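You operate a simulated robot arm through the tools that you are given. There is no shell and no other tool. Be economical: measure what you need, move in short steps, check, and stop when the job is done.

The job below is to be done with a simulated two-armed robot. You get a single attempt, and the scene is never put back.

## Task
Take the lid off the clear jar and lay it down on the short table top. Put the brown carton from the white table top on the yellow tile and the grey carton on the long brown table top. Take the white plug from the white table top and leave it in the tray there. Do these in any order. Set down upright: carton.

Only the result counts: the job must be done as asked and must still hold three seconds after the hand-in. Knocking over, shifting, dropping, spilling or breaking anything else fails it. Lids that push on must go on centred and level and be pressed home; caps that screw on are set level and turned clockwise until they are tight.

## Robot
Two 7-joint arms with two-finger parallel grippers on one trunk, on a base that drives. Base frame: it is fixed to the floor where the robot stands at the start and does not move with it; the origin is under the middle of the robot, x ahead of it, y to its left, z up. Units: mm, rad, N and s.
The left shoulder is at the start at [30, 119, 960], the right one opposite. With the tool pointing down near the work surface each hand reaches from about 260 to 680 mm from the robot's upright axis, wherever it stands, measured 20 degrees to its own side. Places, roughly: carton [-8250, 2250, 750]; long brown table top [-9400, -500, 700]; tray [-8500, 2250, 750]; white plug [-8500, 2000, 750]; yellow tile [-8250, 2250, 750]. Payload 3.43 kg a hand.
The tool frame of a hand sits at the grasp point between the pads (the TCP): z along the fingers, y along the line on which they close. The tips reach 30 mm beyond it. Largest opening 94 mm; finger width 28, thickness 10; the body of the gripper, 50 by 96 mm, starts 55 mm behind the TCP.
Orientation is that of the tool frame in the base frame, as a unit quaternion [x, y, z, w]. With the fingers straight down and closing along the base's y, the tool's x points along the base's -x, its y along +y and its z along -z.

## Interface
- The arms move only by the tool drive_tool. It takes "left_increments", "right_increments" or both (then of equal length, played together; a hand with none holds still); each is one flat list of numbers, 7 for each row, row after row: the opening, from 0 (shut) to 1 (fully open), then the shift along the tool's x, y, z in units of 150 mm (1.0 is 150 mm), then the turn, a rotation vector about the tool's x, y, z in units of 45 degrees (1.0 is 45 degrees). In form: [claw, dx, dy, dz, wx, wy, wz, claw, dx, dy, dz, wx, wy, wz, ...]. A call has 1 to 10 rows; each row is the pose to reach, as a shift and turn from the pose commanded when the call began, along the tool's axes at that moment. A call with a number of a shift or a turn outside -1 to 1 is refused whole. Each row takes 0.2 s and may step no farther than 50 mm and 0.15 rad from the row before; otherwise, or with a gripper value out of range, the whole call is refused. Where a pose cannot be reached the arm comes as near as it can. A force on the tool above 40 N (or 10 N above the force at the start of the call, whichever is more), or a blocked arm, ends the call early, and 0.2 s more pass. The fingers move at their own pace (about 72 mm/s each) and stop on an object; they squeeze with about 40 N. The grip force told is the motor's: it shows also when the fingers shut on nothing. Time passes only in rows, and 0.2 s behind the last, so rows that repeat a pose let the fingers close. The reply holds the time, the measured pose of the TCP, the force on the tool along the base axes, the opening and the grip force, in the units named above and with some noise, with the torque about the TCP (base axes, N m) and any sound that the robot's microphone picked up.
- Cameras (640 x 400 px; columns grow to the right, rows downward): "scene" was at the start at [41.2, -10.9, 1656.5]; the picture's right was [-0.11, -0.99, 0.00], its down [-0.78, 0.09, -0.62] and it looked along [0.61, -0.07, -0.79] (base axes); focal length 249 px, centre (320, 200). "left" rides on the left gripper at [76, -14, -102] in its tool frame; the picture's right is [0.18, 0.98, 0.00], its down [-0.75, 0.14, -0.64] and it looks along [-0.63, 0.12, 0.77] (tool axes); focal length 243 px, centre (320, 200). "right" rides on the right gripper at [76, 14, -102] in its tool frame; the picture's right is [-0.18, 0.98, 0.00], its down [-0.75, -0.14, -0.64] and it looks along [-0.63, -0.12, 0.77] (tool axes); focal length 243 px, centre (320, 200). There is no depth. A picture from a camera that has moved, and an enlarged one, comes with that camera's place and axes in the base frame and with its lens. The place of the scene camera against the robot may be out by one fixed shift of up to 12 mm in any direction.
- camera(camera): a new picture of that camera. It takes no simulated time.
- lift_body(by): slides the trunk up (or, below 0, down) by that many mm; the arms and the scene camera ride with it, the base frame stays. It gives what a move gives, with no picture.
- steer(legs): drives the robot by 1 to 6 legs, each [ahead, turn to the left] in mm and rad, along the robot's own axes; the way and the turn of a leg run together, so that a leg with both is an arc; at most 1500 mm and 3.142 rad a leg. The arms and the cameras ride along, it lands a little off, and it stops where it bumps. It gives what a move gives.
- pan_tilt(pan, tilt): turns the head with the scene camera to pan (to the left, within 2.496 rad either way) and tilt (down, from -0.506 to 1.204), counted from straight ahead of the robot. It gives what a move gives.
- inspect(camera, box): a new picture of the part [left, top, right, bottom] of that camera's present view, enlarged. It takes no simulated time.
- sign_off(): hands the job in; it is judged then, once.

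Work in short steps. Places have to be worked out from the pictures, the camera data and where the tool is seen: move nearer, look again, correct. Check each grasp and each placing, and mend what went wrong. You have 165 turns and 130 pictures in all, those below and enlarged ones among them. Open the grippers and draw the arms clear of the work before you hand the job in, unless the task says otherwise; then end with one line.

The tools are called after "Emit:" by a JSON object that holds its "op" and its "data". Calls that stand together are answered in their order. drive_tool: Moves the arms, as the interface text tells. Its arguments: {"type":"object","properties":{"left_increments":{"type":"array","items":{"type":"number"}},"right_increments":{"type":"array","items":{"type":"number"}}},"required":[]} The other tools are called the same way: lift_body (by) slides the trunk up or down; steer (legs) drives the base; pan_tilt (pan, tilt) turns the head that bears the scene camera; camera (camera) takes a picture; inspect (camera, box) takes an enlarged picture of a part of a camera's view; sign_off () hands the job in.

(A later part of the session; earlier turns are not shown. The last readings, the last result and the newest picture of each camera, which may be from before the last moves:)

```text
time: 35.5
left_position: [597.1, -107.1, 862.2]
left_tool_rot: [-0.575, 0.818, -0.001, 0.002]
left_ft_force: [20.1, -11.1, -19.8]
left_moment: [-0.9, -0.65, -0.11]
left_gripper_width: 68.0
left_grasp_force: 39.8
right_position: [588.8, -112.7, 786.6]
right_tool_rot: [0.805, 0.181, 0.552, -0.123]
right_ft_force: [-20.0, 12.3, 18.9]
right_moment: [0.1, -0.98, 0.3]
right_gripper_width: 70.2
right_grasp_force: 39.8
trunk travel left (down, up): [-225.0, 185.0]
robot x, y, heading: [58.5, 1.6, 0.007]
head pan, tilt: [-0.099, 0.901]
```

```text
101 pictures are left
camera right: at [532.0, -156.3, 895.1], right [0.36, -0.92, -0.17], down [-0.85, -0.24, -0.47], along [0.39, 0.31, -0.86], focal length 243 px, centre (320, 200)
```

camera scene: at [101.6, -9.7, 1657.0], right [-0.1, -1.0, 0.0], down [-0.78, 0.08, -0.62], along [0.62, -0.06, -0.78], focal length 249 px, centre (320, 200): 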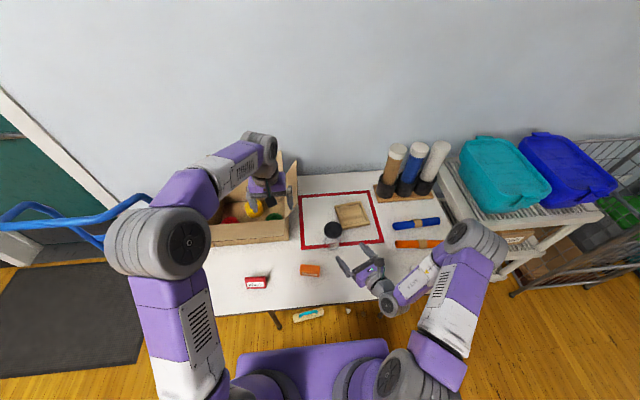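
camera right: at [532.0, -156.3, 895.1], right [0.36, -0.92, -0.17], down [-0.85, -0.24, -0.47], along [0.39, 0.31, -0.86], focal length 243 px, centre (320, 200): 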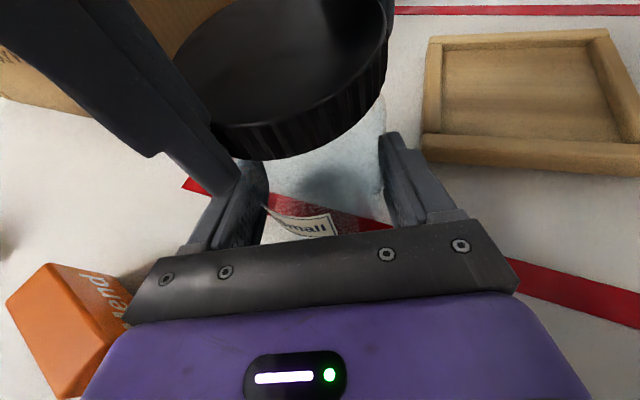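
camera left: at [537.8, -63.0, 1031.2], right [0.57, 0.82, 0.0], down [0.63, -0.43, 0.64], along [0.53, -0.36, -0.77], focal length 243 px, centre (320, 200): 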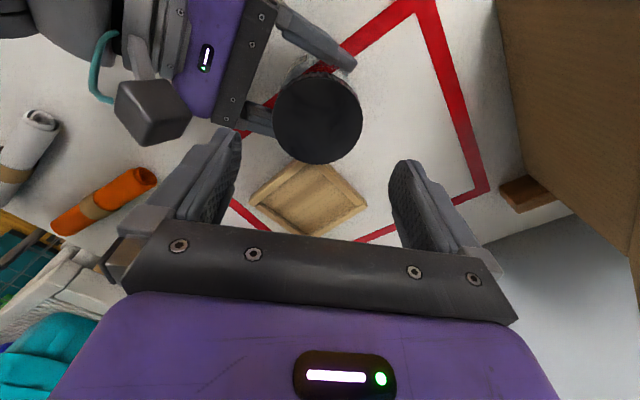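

Still threaded. Another cycle: release, back 90°, grip, forward 90°.

Emit:
{"op": "drive_tool", "data": {"left_increments": [1, 0, 0, 0, 0, 0, 0, 1, 0, 0, 0, 0, 0, 0, 1, 0, 0, 0, 0, 0, 0.18, 1, 0, 0, 0.01, 0, 0, 0.36, 1, 0, 0, 0.01, 0, 0, 0.54, 1, 0, 0, 0.01, 0, 0, 0.72, 1, 0, 0, 0.01, 0, 0, 0.88, 1, 0, 0, 0.01, 0, 0, 1.0]}}

Emit:
{"op": "drive_tool", "data": {"left_increments": [1, 0, 0, 0, 0, 0, 0.18, 1, 0, 0, 0, 0, 0, 0.36, 1, 0, 0, 0, 0, 0, 0.54, 1, 0, 0, 0, 0, 0, 0.72, 1, 0, 0, 0, 0, 0, 0.88, 1, 0, 0, 0, 0, 0, 1.0, 0, 0, 0, 0, 0, 0, 1.0, 0, 0, 0, 0, 0, 0, 1.0, 0, 0, 0, 0, 0, 0, 1.0]}}

Emit:
{"op": "drive_tool", "data": {"left_increments": [0, 0, 0, 0, 0, 0, -0.18, 0, 0, 0, -0.002, 0, 0, -0.36, 0, 0, 0, -0.003, 0, 0, -0.54, 0, 0, 0, -0.004, 0, 0, -0.72, 0, 0, 0, -0.005, 0, 0, -0.88, 0, 0, 0, -0.006, 0, 0, -1.0]}}

Emit:
{"op": "drive_tool", "data": {"left_increments": [0, 0, 0, 0, 0, 0, -0.18, 0, 0, 0, -0.002, 0, 0, -0.36, 0, 0, 0, -0.003, 0, 0, -0.54, 0, 0, 0, -0.004, 0, 0, -0.72, 0, 0, 0, -0.005, 0, 0, -0.88, 0, 0, 0, -0.006, 0, 0, -1.0]}}

Emit:
{"op": "drive_tool", "data": {"left_increments": [0, 0, 0, -0.01, 0, 0, 0, 0, 0, 0, -0.02, 0, 0, 0, 0, 0, 0, -0.03, 0, 0, 0]}}

Emit:
{"op": "camera", "data": {"camera": "right"}}

```text
time: 37.3
left_position: [596.1, -108.4, 862.6]
left_tool_rot: [-0.216, 0.976, -0.001, 0.0]
left_ft_force: [-0.3, 0.1, -0.2]
left_moment: [-0.02, 0.01, 0.05]
left_gripper_width: 94.0
left_grasp_force: 0.0
right_position: [588.2, -113.5, 786.0]
right_tool_rot: [0.806, 0.179, 0.55, -0.122]
right_ft_force: [0.4, -0.4, -0.3]
right_moment: [0.01, 0.0, -0.02]
right_gripper_width: 70.0
right_grasp_force: 39.5
trunk travel left (down, up): [-225.0, 185.0]
robot x, y, heading: [60.0, 1.8, -0.002]
head pan, tilt: [-0.099, 0.901]
```

```text
time: 39.3
left_position: [595.8, -106.8, 860.7]
left_tool_rot: [0.171, 0.985, 0.001, 0.001]
left_ft_force: [2.9, 3.4, -1.1]
left_moment: [0.09, -0.05, -0.02]
left_gripper_width: 68.1
left_grasp_force: 40.0
right_position: [587.1, -114.7, 785.1]
right_tool_rot: [0.806, 0.178, 0.551, -0.121]
right_ft_force: [-3.5, -4.3, -0.2]
right_moment: [0.2, -0.2, 0.01]
right_gripper_width: 69.8
right_grasp_force: 40.2
trunk travel left (down, up): [-225.0, 185.0]
robot x, y, heading: [62.1, 0.8, -0.001]
head pan, tilt: [-0.099, 0.901]
```

```text
time: 40.7
left_position: [595.5, -107.9, 862.0]
left_tool_rot: [-0.219, 0.976, 0.0, 0.001]
left_ft_force: [8.0, -0.3, -7.8]
left_moment: [-0.76, -0.49, -0.02]
left_gripper_width: 68.1
left_grasp_force: 39.9
right_position: [587.6, -112.7, 786.2]
right_tool_rot: [0.806, 0.179, 0.551, -0.122]
right_ft_force: [-6.9, 2.5, 6.7]
right_moment: [0.73, -0.12, 0.07]
right_gripper_width: 70.1
right_grasp_force: 39.9
trunk travel left (down, up): [-225.0, 185.0]
robot x, y, heading: [60.4, 0.2, 0.001]
head pan, tilt: [-0.099, 0.901]
```

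```text
time: 42.1
left_position: [595.1, -107.4, 864.2]
left_tool_rot: [-0.576, 0.818, 0.0, -0.002]
left_ft_force: [2.9, -11.2, -2.4]
left_moment: [-0.16, -0.01, -0.18]
left_gripper_width: 68.0
left_grasp_force: 39.7
right_position: [587.6, -113.4, 784.9]
right_tool_rot: [0.807, 0.181, 0.549, -0.122]
right_ft_force: [-2.9, 10.7, 1.6]
right_moment: [-0.69, -0.21, 0.3]
right_gripper_width: 69.8
right_grasp_force: 40.1
trunk travel left (down, up): [-225.0, 185.0]
robot x, y, heading: [57.1, -0.5, -0.004]
head pan, tilt: [-0.099, 0.901]
```

```text
time: 42.9
left_position: [595.5, -107.0, 868.0]
left_tool_rot: [-0.574, 0.819, 0.001, -0.001]
left_ft_force: [3.9, -9.9, -8.7]
left_moment: [0.01, 0.02, 0.0]
left_gripper_width: 68.0
left_grasp_force: 39.8
right_position: [588.3, -113.7, 787.2]
right_tool_rot: [0.806, 0.18, 0.551, -0.123]
right_ft_force: [-4.5, 9.9, 8.1]
right_moment: [-0.8, -0.41, 0.13]
right_gripper_width: 69.9
right_grasp_force: 39.4
trunk travel left (down, up): [-225.0, 185.0]
robot x, y, heading: [61.0, -0.2, -0.004]
head pan, tilt: [-0.099, 0.901]
```

```text
100 pictures are left
camera right: at [532.2, -157.1, 894.3], right [0.36, -0.92, -0.17], down [-0.85, -0.24, -0.47], along [0.39, 0.31, -0.87], focal length 243 px, centre (320, 200)
```

right: 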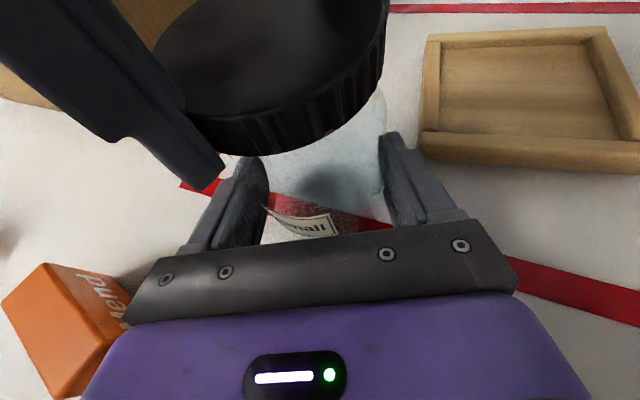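

The lid rises more easily now. I try lifting a bit further.

Emit:
{"op": "drive_tool", "data": {"left_increments": [0, 0, 0, -0.015, 0, 0, 0, 0, 0, 0, -0.03, 0, 0, 0, 0, 0, 0, -0.045, 0, 0, 0]}}

Emit:
{"op": "camera", "data": {"camera": "right"}}

```text
time: 43.7
left_position: [596.5, -106.3, 874.5]
left_tool_rot: [-0.575, 0.818, 0.001, 0.0]
left_ft_force: [0.7, -0.3, -0.4]
left_moment: [-0.02, 0.04, -0.05]
left_gripper_width: 68.3
left_grasp_force: 40.0
right_position: [587.7, -115.0, 785.4]
right_tool_rot: [0.808, 0.177, 0.549, -0.12]
right_ft_force: [0.0, 0.4, -1.4]
right_moment: [0.01, -0.02, 0.0]
right_gripper_width: 69.8
right_grasp_force: 40.0
trunk travel left (down, up): [-225.0, 185.0]
robot x, y, heading: [55.6, -0.3, -0.0]
head pan, tilt: [-0.099, 0.901]
```

```text
99 pictures are left
camera right: at [532.2, -159.0, 892.9], right [0.35, -0.92, -0.17], down [-0.85, -0.24, -0.46], along [0.39, 0.31, -0.87], focal length 243 px, centre (320, 200)
```

right: 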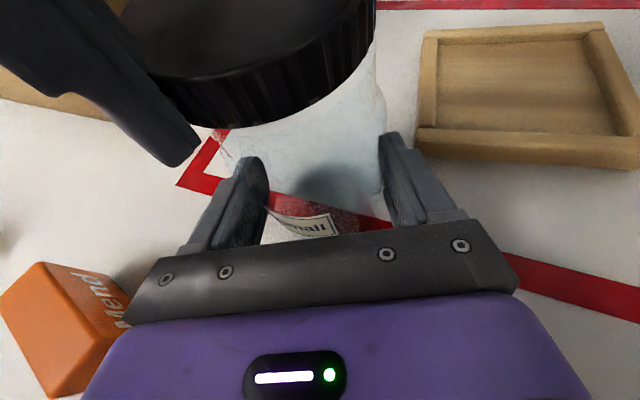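

Force gone: the lid is free. I lift it straight up.

Emit:
{"op": "drive_tool", "data": {"left_increments": [0, 0, 0, -0.1, 0, 0, 0, 0, 0, 0, -0.3, 0, 0, 0, 0, 0, 0, -0.6, 0, 0, 0, 0, 0, 0, -0.8, 0, 0, 0]}}

Emit:
{"op": "camera", "data": {"camera": "scene"}}

Emit:
{"op": "camera", "data": {"camera": "right"}}

```text
time: 44.7
left_position: [596.0, -106.6, 995.1]
left_tool_rot: [-0.575, 0.818, 0.0, 0.001]
left_ft_force: [-1.0, 0.5, 0.0]
left_moment: [-0.02, -0.02, 0.01]
left_gripper_width: 68.0
left_grasp_force: 39.7
right_position: [588.6, -113.8, 785.2]
right_tool_rot: [0.806, 0.18, 0.55, -0.122]
right_ft_force: [-0.2, 0.4, -0.6]
right_moment: [0.0, 0.01, -0.02]
right_gripper_width: 69.7
right_grasp_force: 39.9
trunk travel left (down, up): [-225.0, 185.0]
robot x, y, heading: [58.5, 2.5, 0.001]
head pan, tilt: [-0.099, 0.901]
```

```text
98 pictures are left
camera scene: at [101.1, -9.9, 1657.0], right [-0.1, -0.99, 0.0], down [-0.78, 0.08, -0.62], along [0.62, -0.06, -0.78], focal length 249 px, centre (320, 200)
```

scene: 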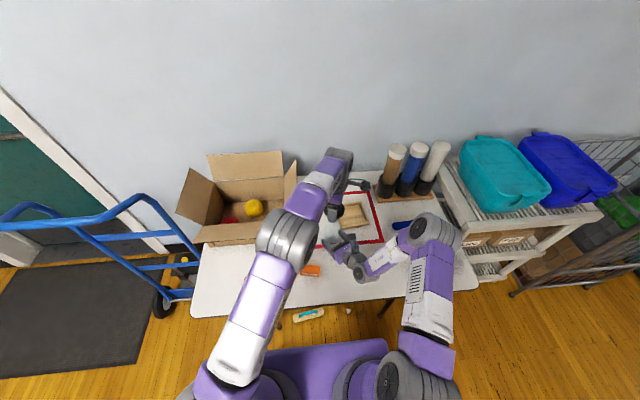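

```text
97 pictures are left
camera right: at [532.0, -157.1, 893.8], right [0.35, -0.92, -0.17], down [-0.85, -0.24, -0.47], along [0.39, 0.31, -0.87], focal length 243 px, centre (320, 200)
```

right: 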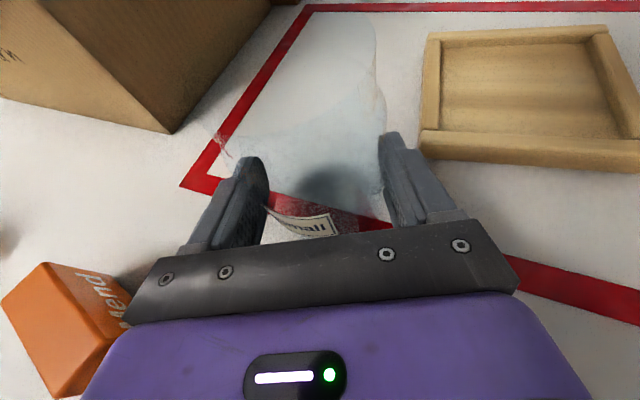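

The lid is off and the jar stands. I open the right hand and back it out along its approach.

Emit:
{"op": "drive_tool", "data": {"right_increments": [0.85, 0, 0, 0, 0, 0, 0, 1, 0, 0, 0, 0, 0, 0, 1, 0, 0, 0, 0, 0, 0, 1, -0.06, 0, -0.186, 0, 0, 0, 1, -0.12, 0, -0.38, 0, 0, 0, 1, -0.19, 0, -0.58, 0, 0, 0, 1, -0.244, 0, -0.745, 0, 0, 0]}}

Emit:
{"op": "camera", "data": {"camera": "right"}}

```text
time: 46.3
left_position: [596.7, -106.0, 995.4]
left_tool_rot: [-0.575, 0.818, 0.0, -0.001]
left_ft_force: [0.7, -0.1, 0.0]
left_moment: [0.02, 0.02, -0.04]
left_gripper_width: 68.1
left_grasp_force: 39.7
right_position: [481.2, -163.6, 793.2]
right_tool_rot: [0.806, 0.179, 0.55, -0.122]
right_ft_force: [-0.2, -0.7, -0.2]
right_moment: [0.03, 0.0, 0.04]
right_gripper_width: 93.8
right_grasp_force: 0.0
trunk travel left (down, up): [-225.0, 185.0]
robot x, y, heading: [63.1, -1.6, -0.003]
head pan, tilt: [-0.099, 0.901]
```

```text
96 pictures are left
camera right: at [424.2, -206.7, 901.6], right [0.36, -0.92, -0.17], down [-0.85, -0.24, -0.47], along [0.39, 0.31, -0.87], focal length 243 px, centre (320, 200)
```

right: 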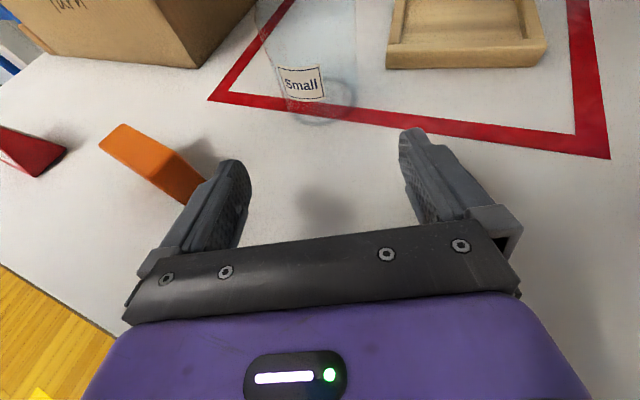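

Jar stands fine. I raise the right hand and move it off to the right.

Emit:
{"op": "drive_tool", "data": {"right_increments": [1, 0.3, 0, -0.12, 0, 0, 0, 1, 0.6, 0, -0.24, 0, 0, 0, 1, 0.9, 0, -0.36, 0, 0, 0, 1, 0.85, 0.3, -0.48, 0, 0, 0, 1, 0.8, 0.6, -0.6, 0, 0, 0, 1, 0.75, 0.9, -0.72, 0, 0, 0]}}

Emit:
{"op": "drive_tool", "data": {"left_increments": [0, 0, 0, 0, 0, 0, 0.18, 0, 0, 0, 0, 0, 0, 0.36, 0, 0, 0, 0, 0, 0, 0.54, 0, 0, 0, 0, 0, 0, 0.72, 0, 0, 0, 0, 0, 0, 0.88, 0, 0, 0, 0, 0, 0, 1.0]}}

Emit:
{"op": "camera", "data": {"camera": "left"}}

```text
time: 47.7
left_position: [595.9, -106.8, 994.4]
left_tool_rot: [-0.575, 0.818, 0.0, 0.0]
left_ft_force: [0.0, -0.1, 0.3]
left_moment: [0.02, 0.02, 0.01]
left_gripper_width: 68.2
left_grasp_force: 39.7
right_position: [485.1, -311.6, 934.9]
right_tool_rot: [0.806, 0.18, 0.55, -0.123]
right_ft_force: [0.3, -0.5, -0.6]
right_moment: [-0.01, 0.0, 0.01]
right_gripper_width: 94.1
right_grasp_force: 0.0
trunk travel left (down, up): [-225.0, 185.0]
robot x, y, heading: [62.7, 2.0, 0.002]
head pan, tilt: [-0.099, 0.901]
```

```text
time: 49.1
left_position: [596.4, -106.0, 995.1]
left_tool_rot: [-0.217, 0.976, 0.0, 0.0]
left_ft_force: [0.6, 0.4, 0.2]
left_moment: [0.04, -0.01, -0.01]
left_gripper_width: 68.0
left_grasp_force: 39.6
right_position: [485.9, -311.5, 936.4]
right_tool_rot: [0.806, 0.179, 0.551, -0.122]
right_ft_force: [0.6, -0.8, 0.8]
right_moment: [-0.06, 0.0, -0.01]
right_gripper_width: 94.1
right_grasp_force: 0.0
trunk travel left (down, up): [-225.0, 185.0]
robot x, y, heading: [59.6, 3.4, 0.0]
head pan, tilt: [-0.099, 0.901]
```

```text
95 pictures are left
camera left: at [533.5, -151.4, 1098.3], right [-0.58, 0.81, 0.0], down [0.62, 0.45, 0.64], along [0.52, 0.37, -0.77], focal length 243 px, centre (320, 200)
```

left: 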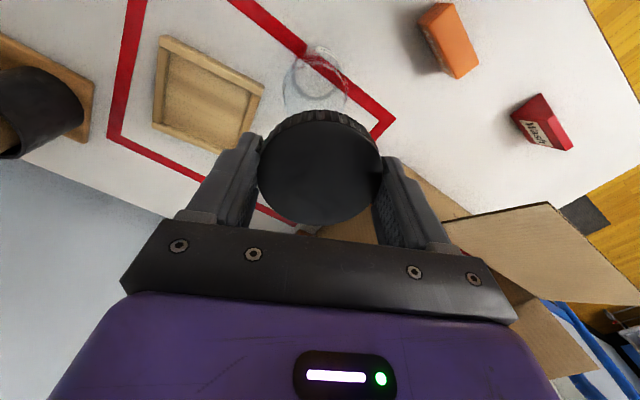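

I carry the lid to a free spot near (475,-150), to z≈860.

Emit:
{"op": "drive_tool", "data": {"left_increments": [0, 0.28, 0.025, 0.1, 0, 0, 0, 0, 0.56, 0.05, 0.2, 0, 0, 0, 0, 0.855, 0.076, 0.3, 0, 0, 0, 0, 0.855, 0.076, 0.6, 0, 0, 0, 0, 0.855, 0.076, 0.9, 0, 0, 0]}}

Emit:
{"op": "camera", "data": {"camera": "scene"}}

Emit:
{"op": "camera", "data": {"camera": "right"}}

```text
time: 50.3
left_position: [474.2, -151.3, 859.0]
left_tool_rot: [-0.219, 0.976, 0.0, 0.0]
left_ft_force: [-0.1, -0.3, -0.4]
left_moment: [0.0, -0.01, -0.03]
left_gripper_width: 68.1
left_grasp_force: 40.1
right_position: [485.3, -310.7, 935.3]
right_tool_rot: [0.806, 0.179, 0.55, -0.122]
right_ft_force: [0.3, 0.5, 0.4]
right_moment: [0.0, 0.03, 0.04]
right_gripper_width: 94.4
right_grasp_force: 0.0
trunk travel left (down, up): [-225.0, 185.0]
robot x, y, heading: [60.0, 0.1, 0.004]
head pan, tilt: [-0.099, 0.901]
```

```text
94 pictures are left
camera scene: at [100.9, -10.4, 1657.0], right [-0.1, -0.99, 0.0], down [-0.78, 0.08, -0.62], along [0.62, -0.06, -0.78], focal length 249 px, centre (320, 200)
```

scene: 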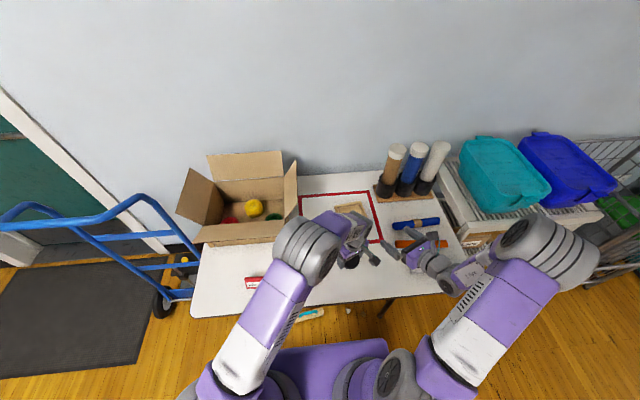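

```text
93 pictures are left
camera right: at [429.7, -354.3, 1043.4], right [0.35, -0.92, -0.17], down [-0.85, -0.24, -0.47], along [0.39, 0.31, -0.87], focal length 243 px, centre (320, 200)
```

right: 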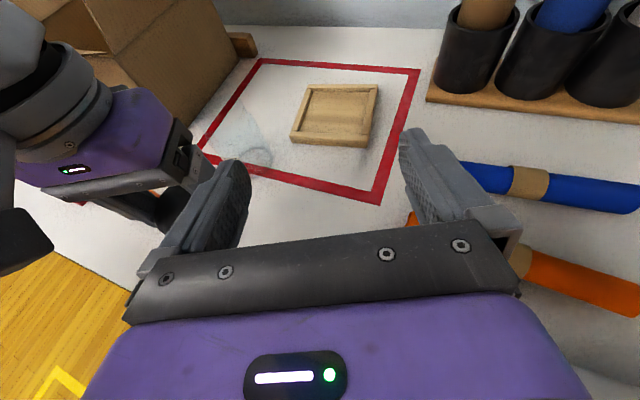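

Clear. I lower to ≈795, then creep down until contact.

Emit:
{"op": "drive_tool", "data": {"left_increments": [0, 0, 0, 0.2, 0, 0, 0, 0, 0, 0, 0.38, 0, 0, 0, 0, 0, 0, 0.43, 0, 0, 0, 0, 0, 0, 0.46, 0, 0, 0, 0, 0, 0, 0.49, 0, 0, 0]}}

Emit:
{"op": "inspect", "data": {"camera": "left", "box": [160, 80, 480, 280]}}

```text
time: 51.5
left_position: [474.2, -150.9, 785.8]
left_tool_rot: [-0.218, 0.976, 0.0, 0.0]
left_ft_force: [0.1, 0.6, 1.4]
left_moment: [0.01, 0.0, 0.01]
left_gripper_width: 68.0
left_grasp_force: 39.8
right_position: [485.8, -309.7, 936.9]
right_tool_rot: [0.807, 0.179, 0.55, -0.122]
right_ft_force: [0.7, -0.8, -0.1]
right_moment: [0.02, 0.04, 0.02]
right_gripper_width: 94.0
right_grasp_force: 0.1
trunk travel left (down, up): [-225.0, 185.0]
robot x, y, heading: [58.5, -1.7, -0.002]
head pan, tilt: [-0.099, 0.901]
```

```text
2.00 times, centred on (320, 180) of left
camera zoom: at [411.8, -195.7, 889.1], right [-0.58, 0.81, 0.0], down [0.62, 0.45, 0.64], along [0.52, 0.38, -0.77], focal length 485 px, centre (320, 240)
```

zoom: 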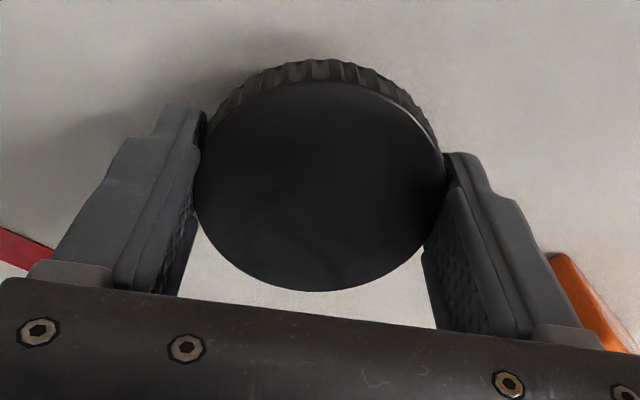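

No contact yet, surroundings free. I creep on.

Emit:
{"op": "drive_tool", "data": {"left_increments": [0, 0, 0, 0.02, 0, 0, 0, 0, 0, 0, 0.04, 0, 0, 0, 0, 0, 0, 0.06, 0, 0, 0, 0, 0, 0, 0.075, 0, 0, 0]}}

```text
time: 52.5
left_position: [475.3, -150.5, 774.8]
left_tool_rot: [-0.217, 0.976, 0.0, 0.0]
left_ft_force: [-0.3, 0.2, -0.2]
left_moment: [0.02, -0.04, -0.02]
left_gripper_width: 68.0
left_grasp_force: 39.9
right_position: [486.2, -311.0, 935.5]
right_tool_rot: [0.806, 0.18, 0.55, -0.123]
right_ft_force: [0.2, -0.1, -0.1]
right_moment: [0.0, -0.04, 0.02]
right_gripper_width: 94.2
right_grasp_force: 0.0
trunk travel left (down, up): [-225.0, 185.0]
robot x, y, heading: [58.2, 0.3, -0.0]
head pan, tilt: [-0.099, 0.901]
```

Emit:
{"op": "drive_tool", "data": {"left_increments": [0, 0, 0, 0.02, 0, 0, 0, 0, 0, 0, 0.04, 0, 0, 0, 0, 0, 0, 0.055, 0, 0, 0]}}

```text
time: 53.3
left_position: [475.6, -151.3, 770.8]
left_tool_rot: [-0.218, 0.976, -0.001, 0.001]
left_ft_force: [-4.2, 4.9, 31.5]
left_moment: [1.07, 0.97, 0.06]
left_gripper_width: 68.0
left_grasp_force: 39.9
right_position: [483.1, -309.7, 936.5]
right_tool_rot: [0.806, 0.179, 0.55, -0.121]
right_ft_force: [-0.7, 0.3, -0.8]
right_moment: [-0.03, 0.01, -0.01]
right_gripper_width: 94.0
right_grasp_force: 0.1
trunk travel left (down, up): [-225.0, 185.0]
robot x, y, heading: [57.9, 0.2, -0.001]
head pan, tilt: [-0.099, 0.901]
```

Contact at z≈771. I relieve the pressure, open, and rise.

Emit:
{"op": "drive_tool", "data": {"left_increments": [0, 0, 0, -0.02, 0, 0, 0, 0.3, 0, 0, -0.025, 0, 0, 0, 1, 0, 0, -0.025, 0, 0, 0, 1, 0, 0, -0.03, 0, 0, 0, 1, 0, 0, -0.15, 0, 0, 0, 1, 0, 0, -0.4, 0, 0, 0, 1, 0, 0, -0.7, 0, 0, 0, 1, 0, 0, -0.95, 0, 0, 0]}}

Emit:
{"op": "camera", "data": {"camera": "left"}}

Emit:
{"op": "camera", "data": {"camera": "scene"}}

```text
time: 55.1
left_position: [474.8, -151.1, 909.4]
left_tool_rot: [-0.218, 0.976, 0.0, 0.0]
left_ft_force: [0.4, -0.2, 0.6]
left_moment: [0.05, -0.01, -0.02]
left_gripper_width: 93.8
left_grasp_force: 0.1
right_position: [484.8, -310.1, 935.4]
right_tool_rot: [0.807, 0.179, 0.55, -0.122]
right_ft_force: [0.2, 0.5, 0.0]
right_moment: [-0.03, 0.03, 0.04]
right_gripper_width: 94.2
right_grasp_force: 0.1
trunk travel left (down, up): [-225.0, 185.0]
robot x, y, heading: [58.5, -1.4, -0.001]
head pan, tilt: [-0.099, 0.901]
```

```text
91 pictures are left
camera left: at [412.0, -196.2, 1013.0], right [-0.58, 0.81, 0.0], down [0.62, 0.45, 0.64], along [0.52, 0.38, -0.77], focal length 243 px, centre (320, 200)
```

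left: 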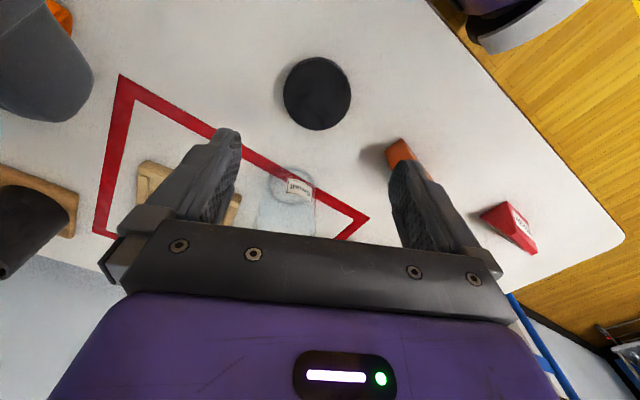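

```text
90 pictures are left
camera scene: at [100.7, -9.7, 1657.0], right [-0.1, -0.99, 0.0], down [-0.78, 0.08, -0.62], along [0.62, -0.06, -0.78], focal length 249 px, centre (320, 200)
```

scene: 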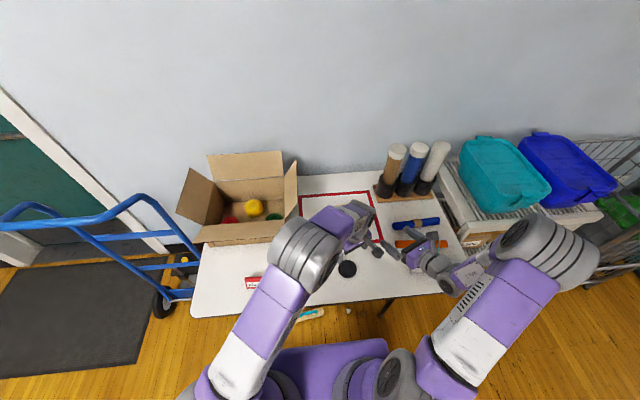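

The lid lies flat on the table. Now I raise the left hand and roll the right hand back to pointing down, in steps.

Emit:
{"op": "drive_tool", "data": {"left_increments": [1, 0, 0, -0.3, 0, 0, 0.1, 1, 0, 0, -0.6, 0, 0, 0.2, 1, 0, 0.2, -0.8, 0, 0, 0.3, 1, 0, 0.5, -0.9, 0, 0, 0.42, 1, -0.1, 0.8, -0.9, 0, 0, 0.56], "right_increments": [1, 0.15, 0, 0, 0.02, 0.022, -0.14, 1, 0.3, 0, 0, 0.04, 0.044, -0.28, 1, 0.45, 0, 0, 0.06, 0.066, -0.42, 1, 0.45, 0, 0, 0.08, 0.09, -0.57, 1, 0.45, 0, 0, 0.093, 0.109, -0.695]}}

Emit:
{"op": "drive_tool", "data": {"right_increments": [1, 0, 0, 0, 0.118, 0, -0.118, 1, 0, 0, 0, 0.236, 0, -0.236, 1, 0, 0, 0, 0.354, 0, -0.354, 1, 0, 0, 0, 0.472, 0, -0.472, 1, 0, 0, 0, 0.59, 0, -0.59, 1, 0, 0, 0, 0.707, 0, -0.707]}}

Emit:
{"op": "drive_tool", "data": {"right_increments": [1, 0, 0, 0, 0.118, 0, -0.118, 1, 0, 0, 0, 0.236, 0, -0.236, 1, 0, 0, 0, 0.354, 0, -0.354, 1, 0, 0, 0, 0.472, 0, -0.472, 1, 0, 0, 0, 0.59, 0, -0.59, 1, 0, 0, 0, 0.707, 0, -0.707]}}

Emit:
{"op": "drive_tool", "data": {"right_increments": [1, 0, 0, 0, 0.118, 0, -0.118, 1, 0, 0, 0, 0.236, 0, -0.236, 1, 0, 0, 0, 0.354, 0, -0.354, 1, 0, 0, 0, 0.472, 0, -0.472, 1, 0, 0, 0, 0.59, 0, -0.59, 1, 0, 0, 0, 0.707, 0, -0.707]}}

```text
time: 56.3
left_position: [437.6, -33.1, 1042.5]
left_tool_rot: [0.001, 1.0, -0.001, 0.0]
left_ft_force: [-0.2, -0.8, 0.4]
left_moment: [0.0, -0.02, 0.01]
left_gripper_width: 94.3
left_grasp_force: 0.1
right_position: [507.1, -299.6, 999.7]
right_tool_rot: [0.699, 0.405, 0.59, -0.005]
right_ft_force: [0.1, -0.9, -0.6]
right_moment: [-0.02, -0.01, 0.01]
right_gripper_width: 93.7
right_grasp_force: 0.1
trunk travel left (down, up): [-225.0, 185.0]
robot x, y, heading: [66.0, 2.0, 0.002]
head pan, tilt: [-0.099, 0.901]
```

```text
time: 57.7
left_position: [438.0, -34.3, 1043.1]
left_tool_rot: [0.0, 1.0, -0.001, 0.0]
left_ft_force: [0.0, 0.3, 0.2]
left_moment: [-0.04, 0.06, -0.02]
left_gripper_width: 94.0
left_grasp_force: 0.1
right_position: [506.1, -302.0, 998.9]
right_tool_rot: [0.535, 0.723, 0.436, -0.036]
right_ft_force: [-0.5, -0.4, 1.1]
right_moment: [0.01, -0.01, 0.02]
right_gripper_width: 93.9
right_grasp_force: 0.1
trunk travel left (down, up): [-225.0, 185.0]
robot x, y, heading: [58.1, 1.2, 0.0]
head pan, tilt: [-0.099, 0.901]
```

```text
time: 59.1
left_position: [437.2, -33.5, 1043.0]
left_tool_rot: [0.0, 1.0, 0.0, 0.0]
left_ft_force: [0.6, 1.0, 0.1]
left_moment: [-0.02, 0.04, 0.01]
left_gripper_width: 94.2
left_grasp_force: 0.0
right_position: [506.7, -301.8, 999.0]
right_tool_rot: [0.289, 0.931, 0.217, -0.059]
right_ft_force: [0.1, 0.3, -0.5]
right_moment: [0.02, 0.01, 0.01]
right_gripper_width: 94.1
right_grasp_force: 0.1
trunk travel left (down, up): [-225.0, 185.0]
robot x, y, heading: [56.7, 2.0, 0.004]
head pan, tilt: [-0.099, 0.901]
```

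```text
time: 60.5
left_position: [438.2, -34.0, 1043.1]
left_tool_rot: [0.0, 1.0, 0.0, 0.0]
left_ft_force: [-0.4, 0.2, 0.1]
left_moment: [0.01, 0.0, 0.0]
left_gripper_width: 94.1
left_grasp_force: 0.0
right_position: [506.3, -301.5, 999.2]
right_tool_rot: [-0.001, 0.997, -0.035, -0.072]
right_ft_force: [-0.3, 1.0, 0.3]
right_moment: [-0.02, 0.0, -0.02]
right_gripper_width: 93.7
right_grasp_force: 0.1
trunk travel left (down, up): [-225.0, 185.0]
robot x, y, heading: [61.5, 0.2, -0.004]
head pan, tilt: [-0.099, 0.901]
```

I remove the small residual tilt of the right hand and tuck both hands back.

Emit:
{"op": "drive_tool", "data": {"right_increments": [1, 0.25, 0, 0, -0.045, -0.09, 0, 1, 0.5, 0, 0, -0.089, -0.183, 0, 1, 0.75, 0, 0, -0.089, -0.183, 0], "left_increments": [1, 0.1, 0.25, 0, 0, 0, 0, 1, 0.2, 0.5, 0, 0, 0, 0, 1, 0.3, 0.75, 0, 0, 0, 0]}}

Emit:
{"op": "pan_tilt", "data": {"pan": 0, "tilt": 0.9}}

Emit:
{"op": "camera", "data": {"camera": "scene"}}

```text
time: 61.3
left_position: [391.1, 80.1, 1044.2]
left_tool_rot: [0.0, 1.0, 0.0, 0.001]
left_ft_force: [-1.3, 0.0, -0.5]
left_moment: [-0.01, -0.02, 0.0]
left_gripper_width: 94.1
left_grasp_force: 0.1
right_position: [392.9, -299.2, 1016.2]
right_tool_rot: [0.0, 1.0, -0.001, -0.001]
right_ft_force: [0.1, 0.5, 0.6]
right_moment: [-0.02, -0.04, 0.02]
right_gripper_width: 93.7
right_grasp_force: 0.1
trunk travel left (down, up): [-225.0, 185.0]
robot x, y, heading: [58.4, -2.3, -0.003]
head pan, tilt: [-0.099, 0.901]
```

```text
time: 62.0
left_position: [393.0, 77.7, 1042.7]
left_tool_rot: [0.0, 1.0, 0.0, 0.001]
left_ft_force: [-0.9, 0.8, 0.9]
left_moment: [0.01, 0.01, -0.01]
left_gripper_width: 94.0
left_grasp_force: 0.1
right_position: [394.6, -300.1, 1015.2]
right_tool_rot: [0.0, 1.0, 0.0, -0.002]
right_ft_force: [0.1, -0.2, -0.2]
right_moment: [0.01, 0.01, 0.0]
right_gripper_width: 93.7
right_grasp_force: 0.1
trunk travel left (down, up): [-225.0, 185.0]
robot x, y, heading: [60.8, 0.8, -0.002]
head pan, tilt: [0.0, 0.901]
```

```text
89 pictures are left
camera scene: at [101.9, -2.8, 1657.0], right [0.0, -1.0, 0.0], down [-0.78, 0.0, -0.62], along [0.62, 0.0, -0.78], focal length 249 px, centre (320, 200)
```

scene: 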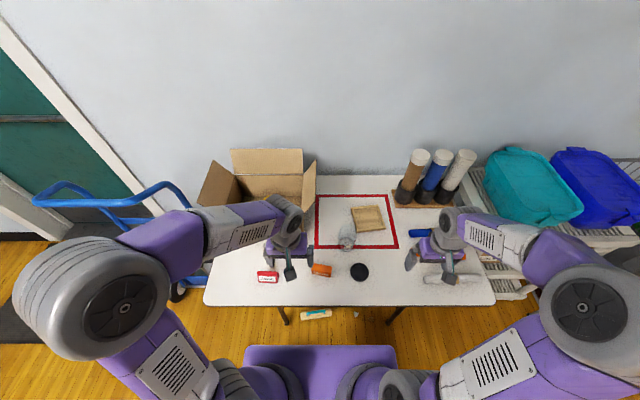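

Lid job is done. From the look-round, the way to the far table goes round the cream table; I back off and turn left, then look.

Emit:
{"op": "steer", "data": {"legs": [[-400, 0], [0, 1.571]]}}

Emit:
{"op": "pan_tilt", "data": {"pan": 0.3, "tilt": 0.45}}

Emit:
{"op": "camera", "data": {"camera": "scene"}}

```text
time: 68.3
left_position: [-417.9, 334.2, 1042.4]
left_tool_rot: [-0.702, 0.712, 0.0, 0.0]
left_ft_force: [0.1, 0.1, -0.7]
left_moment: [0.03, 0.01, 0.0]
left_gripper_width: 94.0
left_grasp_force: 0.1
right_position: [-38.3, 331.3, 1015.2]
right_tool_rot: [-0.702, 0.712, -0.002, -0.002]
right_ft_force: [-0.1, -0.4, -0.1]
right_moment: [0.0, -0.02, 0.03]
right_gripper_width: 94.0
right_grasp_force: 0.1
trunk travel left (down, up): [-225.0, 185.0]
robot x, y, heading: [-343.1, 2.8, 1.557]
head pan, tilt: [0.0, 0.901]
```

```text
time: 69.2
left_position: [-418.0, 334.3, 1043.7]
left_tool_rot: [-0.702, 0.712, 0.0, 0.0]
left_ft_force: [0.3, 0.0, -0.1]
left_moment: [0.0, -0.02, -0.01]
left_gripper_width: 93.9
left_grasp_force: 0.1
right_position: [-38.8, 331.4, 1015.5]
right_tool_rot: [-0.702, 0.712, -0.001, -0.002]
right_ft_force: [-0.3, 0.5, -0.7]
right_moment: [0.02, 0.0, 0.02]
right_gripper_width: 94.1
right_grasp_force: 0.1
trunk travel left (down, up): [-225.0, 185.0]
robot x, y, heading: [-341.5, 3.2, 1.561]
head pan, tilt: [0.3, 0.45]
```

```text
88 pictures are left
camera scene: at [-372.9, 56.5, 1695.3], right [0.96, 0.28, 0.0], down [0.12, -0.42, -0.9], along [-0.25, 0.86, -0.44], focal length 249 px, centre (320, 200)
```

scene: 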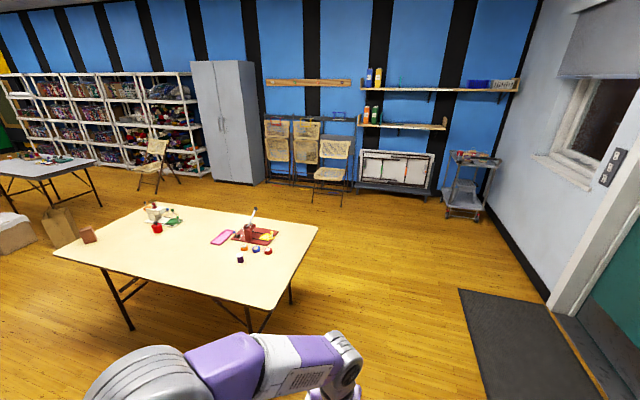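

The near aisle is clear. I drive up past the end of the cream table, then look left along the room.

Emit:
{"op": "steer", "data": {"legs": [[0, -0.16], [1500, 0], [800, 0.8], [0, 0.85]]}}

Emit:
{"op": "pan_tilt", "data": {"pan": 0.0, "tilt": 0.3}}

Emit:
{"op": "camera", "data": {"camera": "scene"}}

```text
time: 83.5
left_position: [-599.2, 2222.5, 1043.1]
left_tool_rot: [0.999, -0.046, -0.001, 0.0]
left_ft_force: [0.4, -0.5, 0.6]
left_moment: [-0.03, 0.01, 0.01]
left_gripper_width: 93.9
left_grasp_force: 0.1
right_position: [-566.1, 2599.4, 1015.5]
right_tool_rot: [0.999, -0.045, 0.002, 0.0]
right_ft_force: [0.2, 0.1, 0.0]
right_moment: [0.03, 0.03, -0.01]
right_gripper_width: 93.9
right_grasp_force: 0.1
trunk travel left (down, up): [-225.0, 185.0]
robot x, y, heading: [-264.3, 2269.0, 3.056]
head pan, tilt: [0.3, 0.45]
cut short: leg 3
```

```text
time: 84.3
left_position: [-599.6, 2221.8, 1043.2]
left_tool_rot: [0.999, -0.045, 0.0, 0.001]
left_ft_force: [1.0, -1.6, 0.2]
left_moment: [0.01, -0.01, -0.03]
left_gripper_width: 93.9
left_grasp_force: 0.0
right_position: [-567.0, 2600.6, 1016.3]
right_tool_rot: [0.999, -0.046, 0.002, 0.0]
right_ft_force: [-0.4, 0.4, 0.9]
right_moment: [0.0, 0.01, -0.04]
right_gripper_width: 94.0
right_grasp_force: 0.0
trunk travel left (down, up): [-225.0, 185.0]
robot x, y, heading: [-259.6, 2269.7, 3.05]
head pan, tilt: [0.0, 0.3]
```

```text
87 pictures are left
camera scene: at [-326.8, 2273.8, 1709.3], right [0.09, 1.0, 0.0], down [0.29, -0.03, -0.96], along [-0.95, 0.09, -0.3], focal length 249 px, centre (320, 200)
```

scene: 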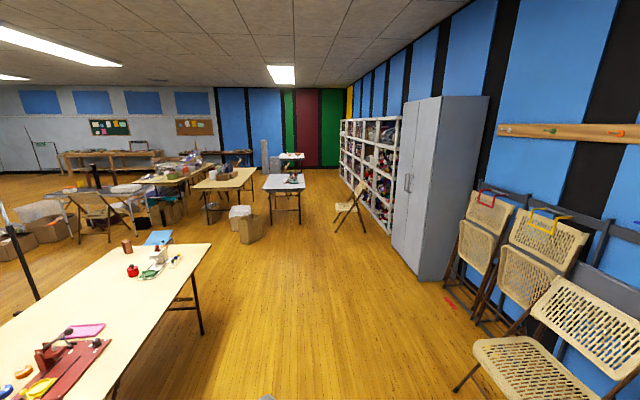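

The aisle narrows by a chair and a grey table near x≈-4200. I zoom in to judge the passage.

Emit:
{"op": "inspect", "data": {"camera": "scene", "box": [160, 130, 400, 280]}}

Emit:
{"op": "pan_tilt", "data": {"pan": 0.0, "tilt": 1.2}}

Emit:
{"op": "camera", "data": {"camera": "scene"}}

```text
2.67 times, centred on (280, 205) of scene
camera zoom: at [-326.8, 2273.8, 1709.3], right [0.09, 1.0, 0.0], down [0.29, -0.03, -0.96], along [-0.95, 0.09, -0.3], focal length 663 px, centre (427, 187)
```

zoom: 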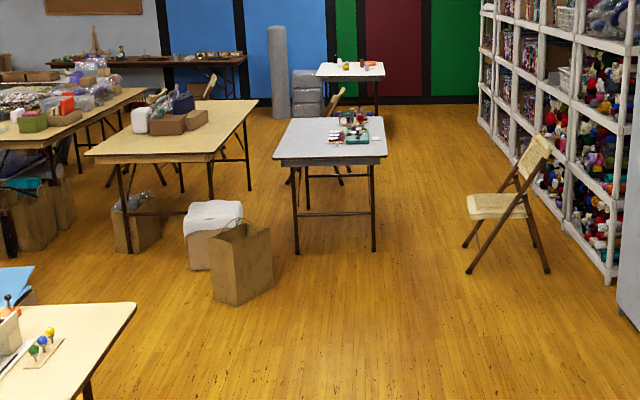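

```text
time: 85.5
left_position: [-599.0, 2222.6, 1044.4]
left_tool_rot: [0.999, -0.045, 0.0, 0.0]
left_ft_force: [0.1, -0.2, -0.1]
left_moment: [-0.03, 0.03, -0.02]
left_gripper_width: 94.4
left_grasp_force: 0.0
right_position: [-567.1, 2599.9, 1015.0]
right_tool_rot: [0.999, -0.045, 0.001, 0.001]
right_ft_force: [-1.4, -0.2, -0.6]
right_moment: [-0.02, -0.01, 0.0]
right_gripper_width: 93.9
right_grasp_force: 0.1
trunk travel left (down, up): [-225.0, 185.0]
robot x, y, heading: [-259.7, 2269.0, 3.053]
head pan, tilt: [0.0, 1.201]
```

```text
85 pictures are left
camera scene: at [-289.5, 2270.5, 1637.2], right [0.09, 1.0, 0.0], down [0.93, -0.08, -0.36], along [-0.36, 0.03, -0.93], focal length 249 px, centre (320, 200)
```

scene: 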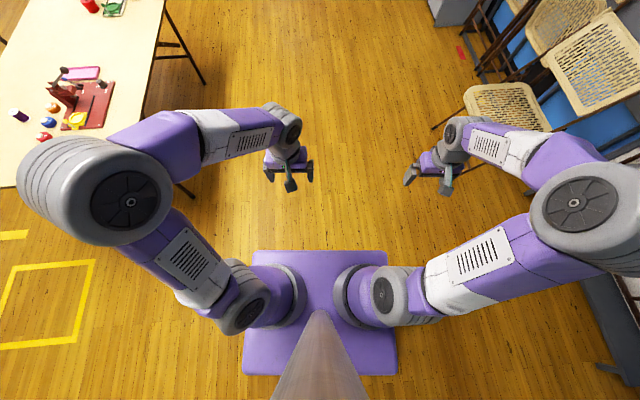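

The gap (~560 mm) is too narrow for the base; I take the southern way round over the open floor instead. Driving back south past the start and facing west.

Emit:
{"op": "steer", "data": {"legs": [[0, 1.66], [1500, 0], [1500, 0], [1150, 0], [0, -1.57]]}}

Emit:
{"op": "pan_tilt", "data": {"pan": 0.0, "tilt": 0.3}}

Emit:
{"op": "camera", "data": {"camera": "scene"}}

```text
time: 113.3
left_position: [-615.7, -1959.3, 1043.1]
left_tool_rot: [1.0, -0.009, 0.0, 0.0]
left_ft_force: [-0.9, 0.8, 1.1]
left_moment: [0.0, -0.01, -0.03]
left_gripper_width: 94.2
left_grasp_force: 0.0
right_position: [-610.4, -1580.0, 1015.1]
right_tool_rot: [1.0, -0.01, 0.002, 0.001]
right_ft_force: [0.3, 0.0, 0.1]
right_moment: [0.0, -0.03, 0.02]
right_gripper_width: 93.9
right_grasp_force: 0.1
trunk travel left (down, up): [-225.0, 185.0]
robot x, y, heading: [-280.5, -1886.0, 3.122]
head pan, tilt: [0.0, 1.201]
```

```text
time: 114.5
left_position: [-616.8, -1958.0, 1043.0]
left_tool_rot: [1.0, -0.01, 0.001, 0.0]
left_ft_force: [-0.3, -0.1, -0.3]
left_moment: [-0.01, 0.04, -0.01]
left_gripper_width: 94.2
left_grasp_force: 0.1
right_position: [-609.4, -1579.6, 1015.1]
right_tool_rot: [1.0, -0.01, 0.002, 0.001]
right_ft_force: [0.6, -1.2, -0.7]
right_moment: [0.01, 0.01, 0.0]
right_gripper_width: 94.0
right_grasp_force: 0.1
trunk travel left (down, up): [-225.0, 185.0]
robot x, y, heading: [-282.8, -1886.9, 3.124]
head pan, tilt: [0.0, 0.3]
```

```text
84 pictures are left
camera scene: at [-348.2, -1887.1, 1709.2], right [0.02, 1.0, 0.0], down [0.3, -0.01, -0.95], along [-0.95, 0.02, -0.3], focal length 249 px, centre (320, 200)
```

scene: 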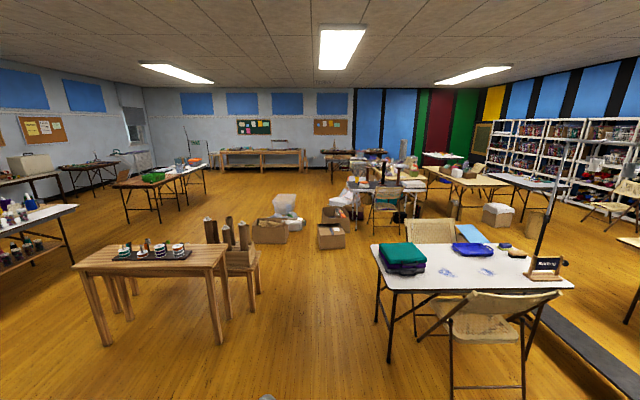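

The southern floor is open: I go round the wooden table on its south side, then west.

Emit:
{"op": "steer", "data": {"legs": [[0, 1.163], [1240, 0], [1223, 0], [0, -1.259], [1460, 0], [1460, 0]]}}

Emit:
{"op": "camera", "data": {"camera": "scene"}}

```text
time: 136.4
left_position: [-2475.9, -3965.0, 1043.0]
left_tool_rot: [0.997, -0.08, -0.001, 0.0]
left_ft_force: [0.5, 0.1, 0.0]
left_moment: [0.02, 0.03, -0.01]
left_gripper_width: 94.1
left_grasp_force: 0.0
right_position: [-2416.8, -3591.2, 1016.2]
right_tool_rot: [0.997, -0.079, 0.001, 0.0]
right_ft_force: [-1.1, -0.3, 0.4]
right_moment: [0.02, 0.02, -0.01]
right_gripper_width: 94.2
right_grasp_force: 0.0
trunk travel left (down, up): [-225.0, 185.0]
robot x, y, heading: [-2133.7, -3944.0, 2.98]
head pan, tilt: [0.0, 0.3]
stopped in leg 5: the robot was blocked; the commanded pose is now the measured one
```

```text
83 pictures are left
camera scene: at [-2198.2, -3933.6, 1709.3], right [0.16, 0.99, 0.0], down [0.29, -0.05, -0.96], along [-0.94, 0.15, -0.3], focal length 249 px, centre (320, 200)
```

scene: 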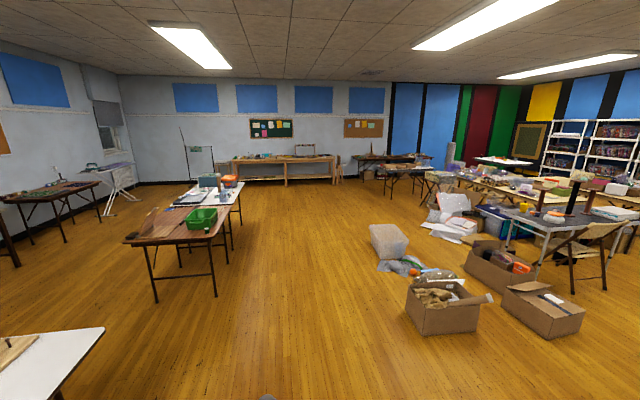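

Blocked, probably by the wooden table on my right. I look right and down.

Emit:
{"op": "pan_tilt", "data": {"pan": -1.2, "tilt": 0.8}}

Emit:
{"op": "camera", "data": {"camera": "scene"}}

```text
time: 137.8
left_position: [-2477.3, -3963.9, 1042.1]
left_tool_rot: [0.997, -0.079, 0.0, 0.0]
left_ft_force: [-0.4, 0.0, -0.6]
left_moment: [0.01, -0.02, -0.01]
left_gripper_width: 93.9
left_grasp_force: 0.0
right_position: [-2417.7, -3591.2, 1014.3]
right_tool_rot: [0.997, -0.08, 0.002, -0.001]
right_ft_force: [0.6, -0.2, -0.3]
right_moment: [0.01, -0.03, 0.03]
right_gripper_width: 94.1
right_grasp_force: 0.0
trunk travel left (down, up): [-225.0, 185.0]
robot x, y, heading: [-2134.5, -3941.1, 2.979]
head pan, tilt: [-1.201, 0.799]
```

```text
82 pictures are left
camera scene: at [-2124.6, -3869.0, 1665.0], right [0.98, 0.21, 0.0], down [0.15, -0.7, -0.7], along [-0.15, 0.68, -0.72], focal length 249 px, centre (320, 200)
```

scene: 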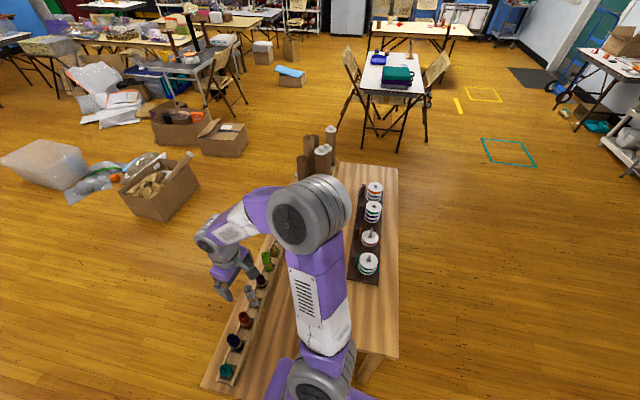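

The base front met the near leg of the wooden table. I back straight out and re-approach farther south.

Emit:
{"op": "steer", "data": {"legs": [[-1000, 0], [0, 0.44], [680, 0], [0, -0.278]]}}

Emit:
{"op": "pan_tilt", "data": {"pan": 0, "tilt": 0.6}}

Emit:
{"op": "camera", "data": {"camera": "scene"}}

```text
time: 148.6
left_position: [-2121.2, -4373.3, 1043.8]
left_tool_rot: [1.0, 0.008, 0.0, 0.0]
left_ft_force: [0.7, -0.4, -1.0]
left_moment: [0.0, -0.02, 0.02]
left_gripper_width: 93.9
left_grasp_force: 0.1
right_position: [-2128.6, -3993.1, 1014.3]
right_tool_rot: [1.0, 0.007, 0.001, 0.0]
right_ft_force: [0.0, -0.2, 0.9]
right_moment: [0.0, -0.03, 0.0]
right_gripper_width: 93.8
right_grasp_force: 0.1
trunk travel left (down, up): [-225.0, 185.0]
robot x, y, heading: [-1789.2, -4288.5, -3.126]
head pan, tilt: [-1.201, 0.799]
```

```text
time: 150.0
left_position: [-2122.5, -4373.2, 1041.6]
left_tool_rot: [1.0, 0.009, 0.0, 0.0]
left_ft_force: [-0.7, 0.3, 0.3]
left_moment: [0.01, -0.01, 0.0]
left_gripper_width: 94.0
left_grasp_force: 0.0
right_position: [-2128.4, -3994.5, 1015.0]
right_tool_rot: [1.0, 0.008, 0.002, 0.0]
right_ft_force: [-0.3, -0.5, 0.9]
right_moment: [0.01, -0.03, 0.01]
right_gripper_width: 94.0
right_grasp_force: 0.0
trunk travel left (down, up): [-225.0, 185.0]
robot x, y, heading: [-1790.8, -4289.4, -3.124]
head pan, tilt: [0.0, 0.6]
```

```text
81 pictures are left
camera scene: at [-1850.8, -4292.5, 1681.8], right [-0.02, 1.0, 0.0], down [0.56, 0.01, -0.82], along [-0.82, -0.01, -0.57], focal length 249 px, centre (320, 200)
```

scene: 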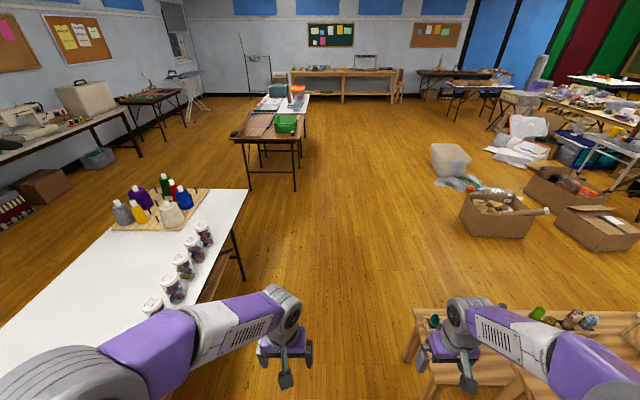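

The lane between bottle table and wooden table has its middle at y≈-4356; I shift slightly left, pass through, and then bear right.

Emit:
{"op": "steer", "data": {"legs": [[0, 0.05], [700, 0], [0, -0.04], [1250, 0], [0, -0.81], [1080, 0]]}}

Emit:
{"op": "pan_tilt", "data": {"pan": 0.5, "tilt": 0.35}}

Emit:
{"op": "camera", "data": {"camera": "scene"}}

```text
time: 167.8
left_position: [-4786.2, -3380.7, 1041.9]
left_tool_rot: [0.921, -0.39, 0.0, 0.0]
left_ft_force: [0.9, -0.1, -1.2]
left_moment: [0.0, 0.0, 0.01]
left_gripper_width: 94.0
left_grasp_force: 0.0
right_position: [-4514.1, -3117.1, 1014.8]
right_tool_rot: [0.921, -0.389, 0.001, 0.001]
right_ft_force: [-0.2, 0.3, 0.4]
right_moment: [-0.01, 0.02, 0.03]
right_gripper_width: 93.7
right_grasp_force: 0.0
trunk travel left (down, up): [-225.0, 185.0]
robot x, y, heading: [-4496.8, -3566.5, 2.343]
head pan, tilt: [0.0, 0.6]
```

```text
time: 168.8
left_position: [-4786.1, -3379.8, 1043.1]
left_tool_rot: [0.921, -0.39, 0.001, 0.0]
left_ft_force: [-0.6, 0.8, 0.9]
left_moment: [0.03, -0.01, 0.0]
left_gripper_width: 94.0
left_grasp_force: 0.0
right_position: [-4515.2, -3117.3, 1014.7]
right_tool_rot: [0.922, -0.388, 0.001, 0.0]
right_ft_force: [-0.2, 0.9, -0.7]
right_moment: [0.0, 0.01, 0.0]
right_gripper_width: 93.7
right_grasp_force: 0.0
trunk travel left (down, up): [-225.0, 185.0]
robot x, y, heading: [-4497.8, -3566.2, 2.343]
head pan, tilt: [0.499, 0.351]
```

```text
80 pictures are left
camera scene: at [-4567.7, -3562.2, 1704.5], right [0.3, 0.95, 0.0], down [0.33, -0.1, -0.94], along [-0.9, 0.28, -0.34], focal length 249 px, centre (320, 200)
```

scene: 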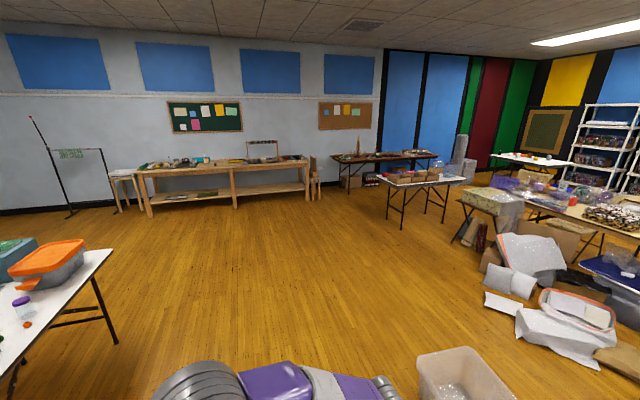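

Open floor ahead; the long brown table stands near the far wall, the white table beyond to the right. I drive west and look again.

Emit:
{"op": "steer", "data": {"legs": [[0, 0.535], [1250, 0], [1350, 0]]}}

Emit:
{"op": "pan_tilt", "data": {"pan": -0.4, "tilt": 0.35}}

Emit:
{"op": "camera", "data": {"camera": "scene"}}

```text
time: 183.0
left_position: [-7367.5, -2902.3, 1042.2]
left_tool_rot: [0.993, -0.118, -0.001, 0.0]
left_ft_force: [0.0, 0.2, 0.6]
left_moment: [0.0, 0.02, 0.02]
left_gripper_width: 94.1
left_grasp_force: 0.1
right_position: [-7279.3, -2533.1, 1015.2]
right_tool_rot: [0.993, -0.12, 0.002, 0.001]
right_ft_force: [0.2, -0.9, -0.2]
right_moment: [-0.02, -0.01, 0.0]
right_gripper_width: 94.0
right_grasp_force: 0.0
trunk travel left (down, up): [-225.0, 185.0]
robot x, y, heading: [-7024.8, -2903.0, 2.903]
head pan, tilt: [0.499, 0.351]
```

```text
time: 184.2
left_position: [-7366.3, -2901.6, 1042.2]
left_tool_rot: [0.993, -0.119, 0.0, 0.0]
left_ft_force: [-0.3, -0.3, -0.1]
left_moment: [-0.03, 0.0, 0.03]
left_gripper_width: 94.0
left_grasp_force: 0.1
right_position: [-7278.9, -2533.5, 1015.4]
right_tool_rot: [0.993, -0.119, 0.001, 0.0]
right_ft_force: [-0.5, -0.1, 0.5]
right_moment: [0.02, -0.01, 0.01]
right_gripper_width: 94.0
right_grasp_force: 0.1
trunk travel left (down, up): [-225.0, 185.0]
robot x, y, heading: [-7023.6, -2899.9, 2.903]
head pan, tilt: [-0.4, 0.351]
```

```text
79 pictures are left
camera scene: at [-7073.1, -2858.3, 1704.6], right [0.6, 0.8, 0.0], down [0.28, -0.2, -0.94], along [-0.75, 0.56, -0.34], focal length 249 px, centre (320, 200)
```

scene: 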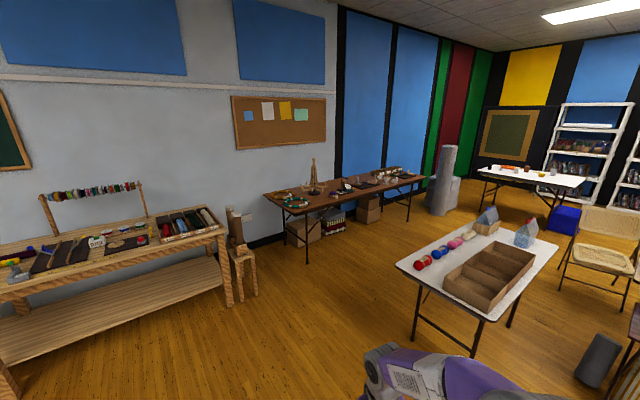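

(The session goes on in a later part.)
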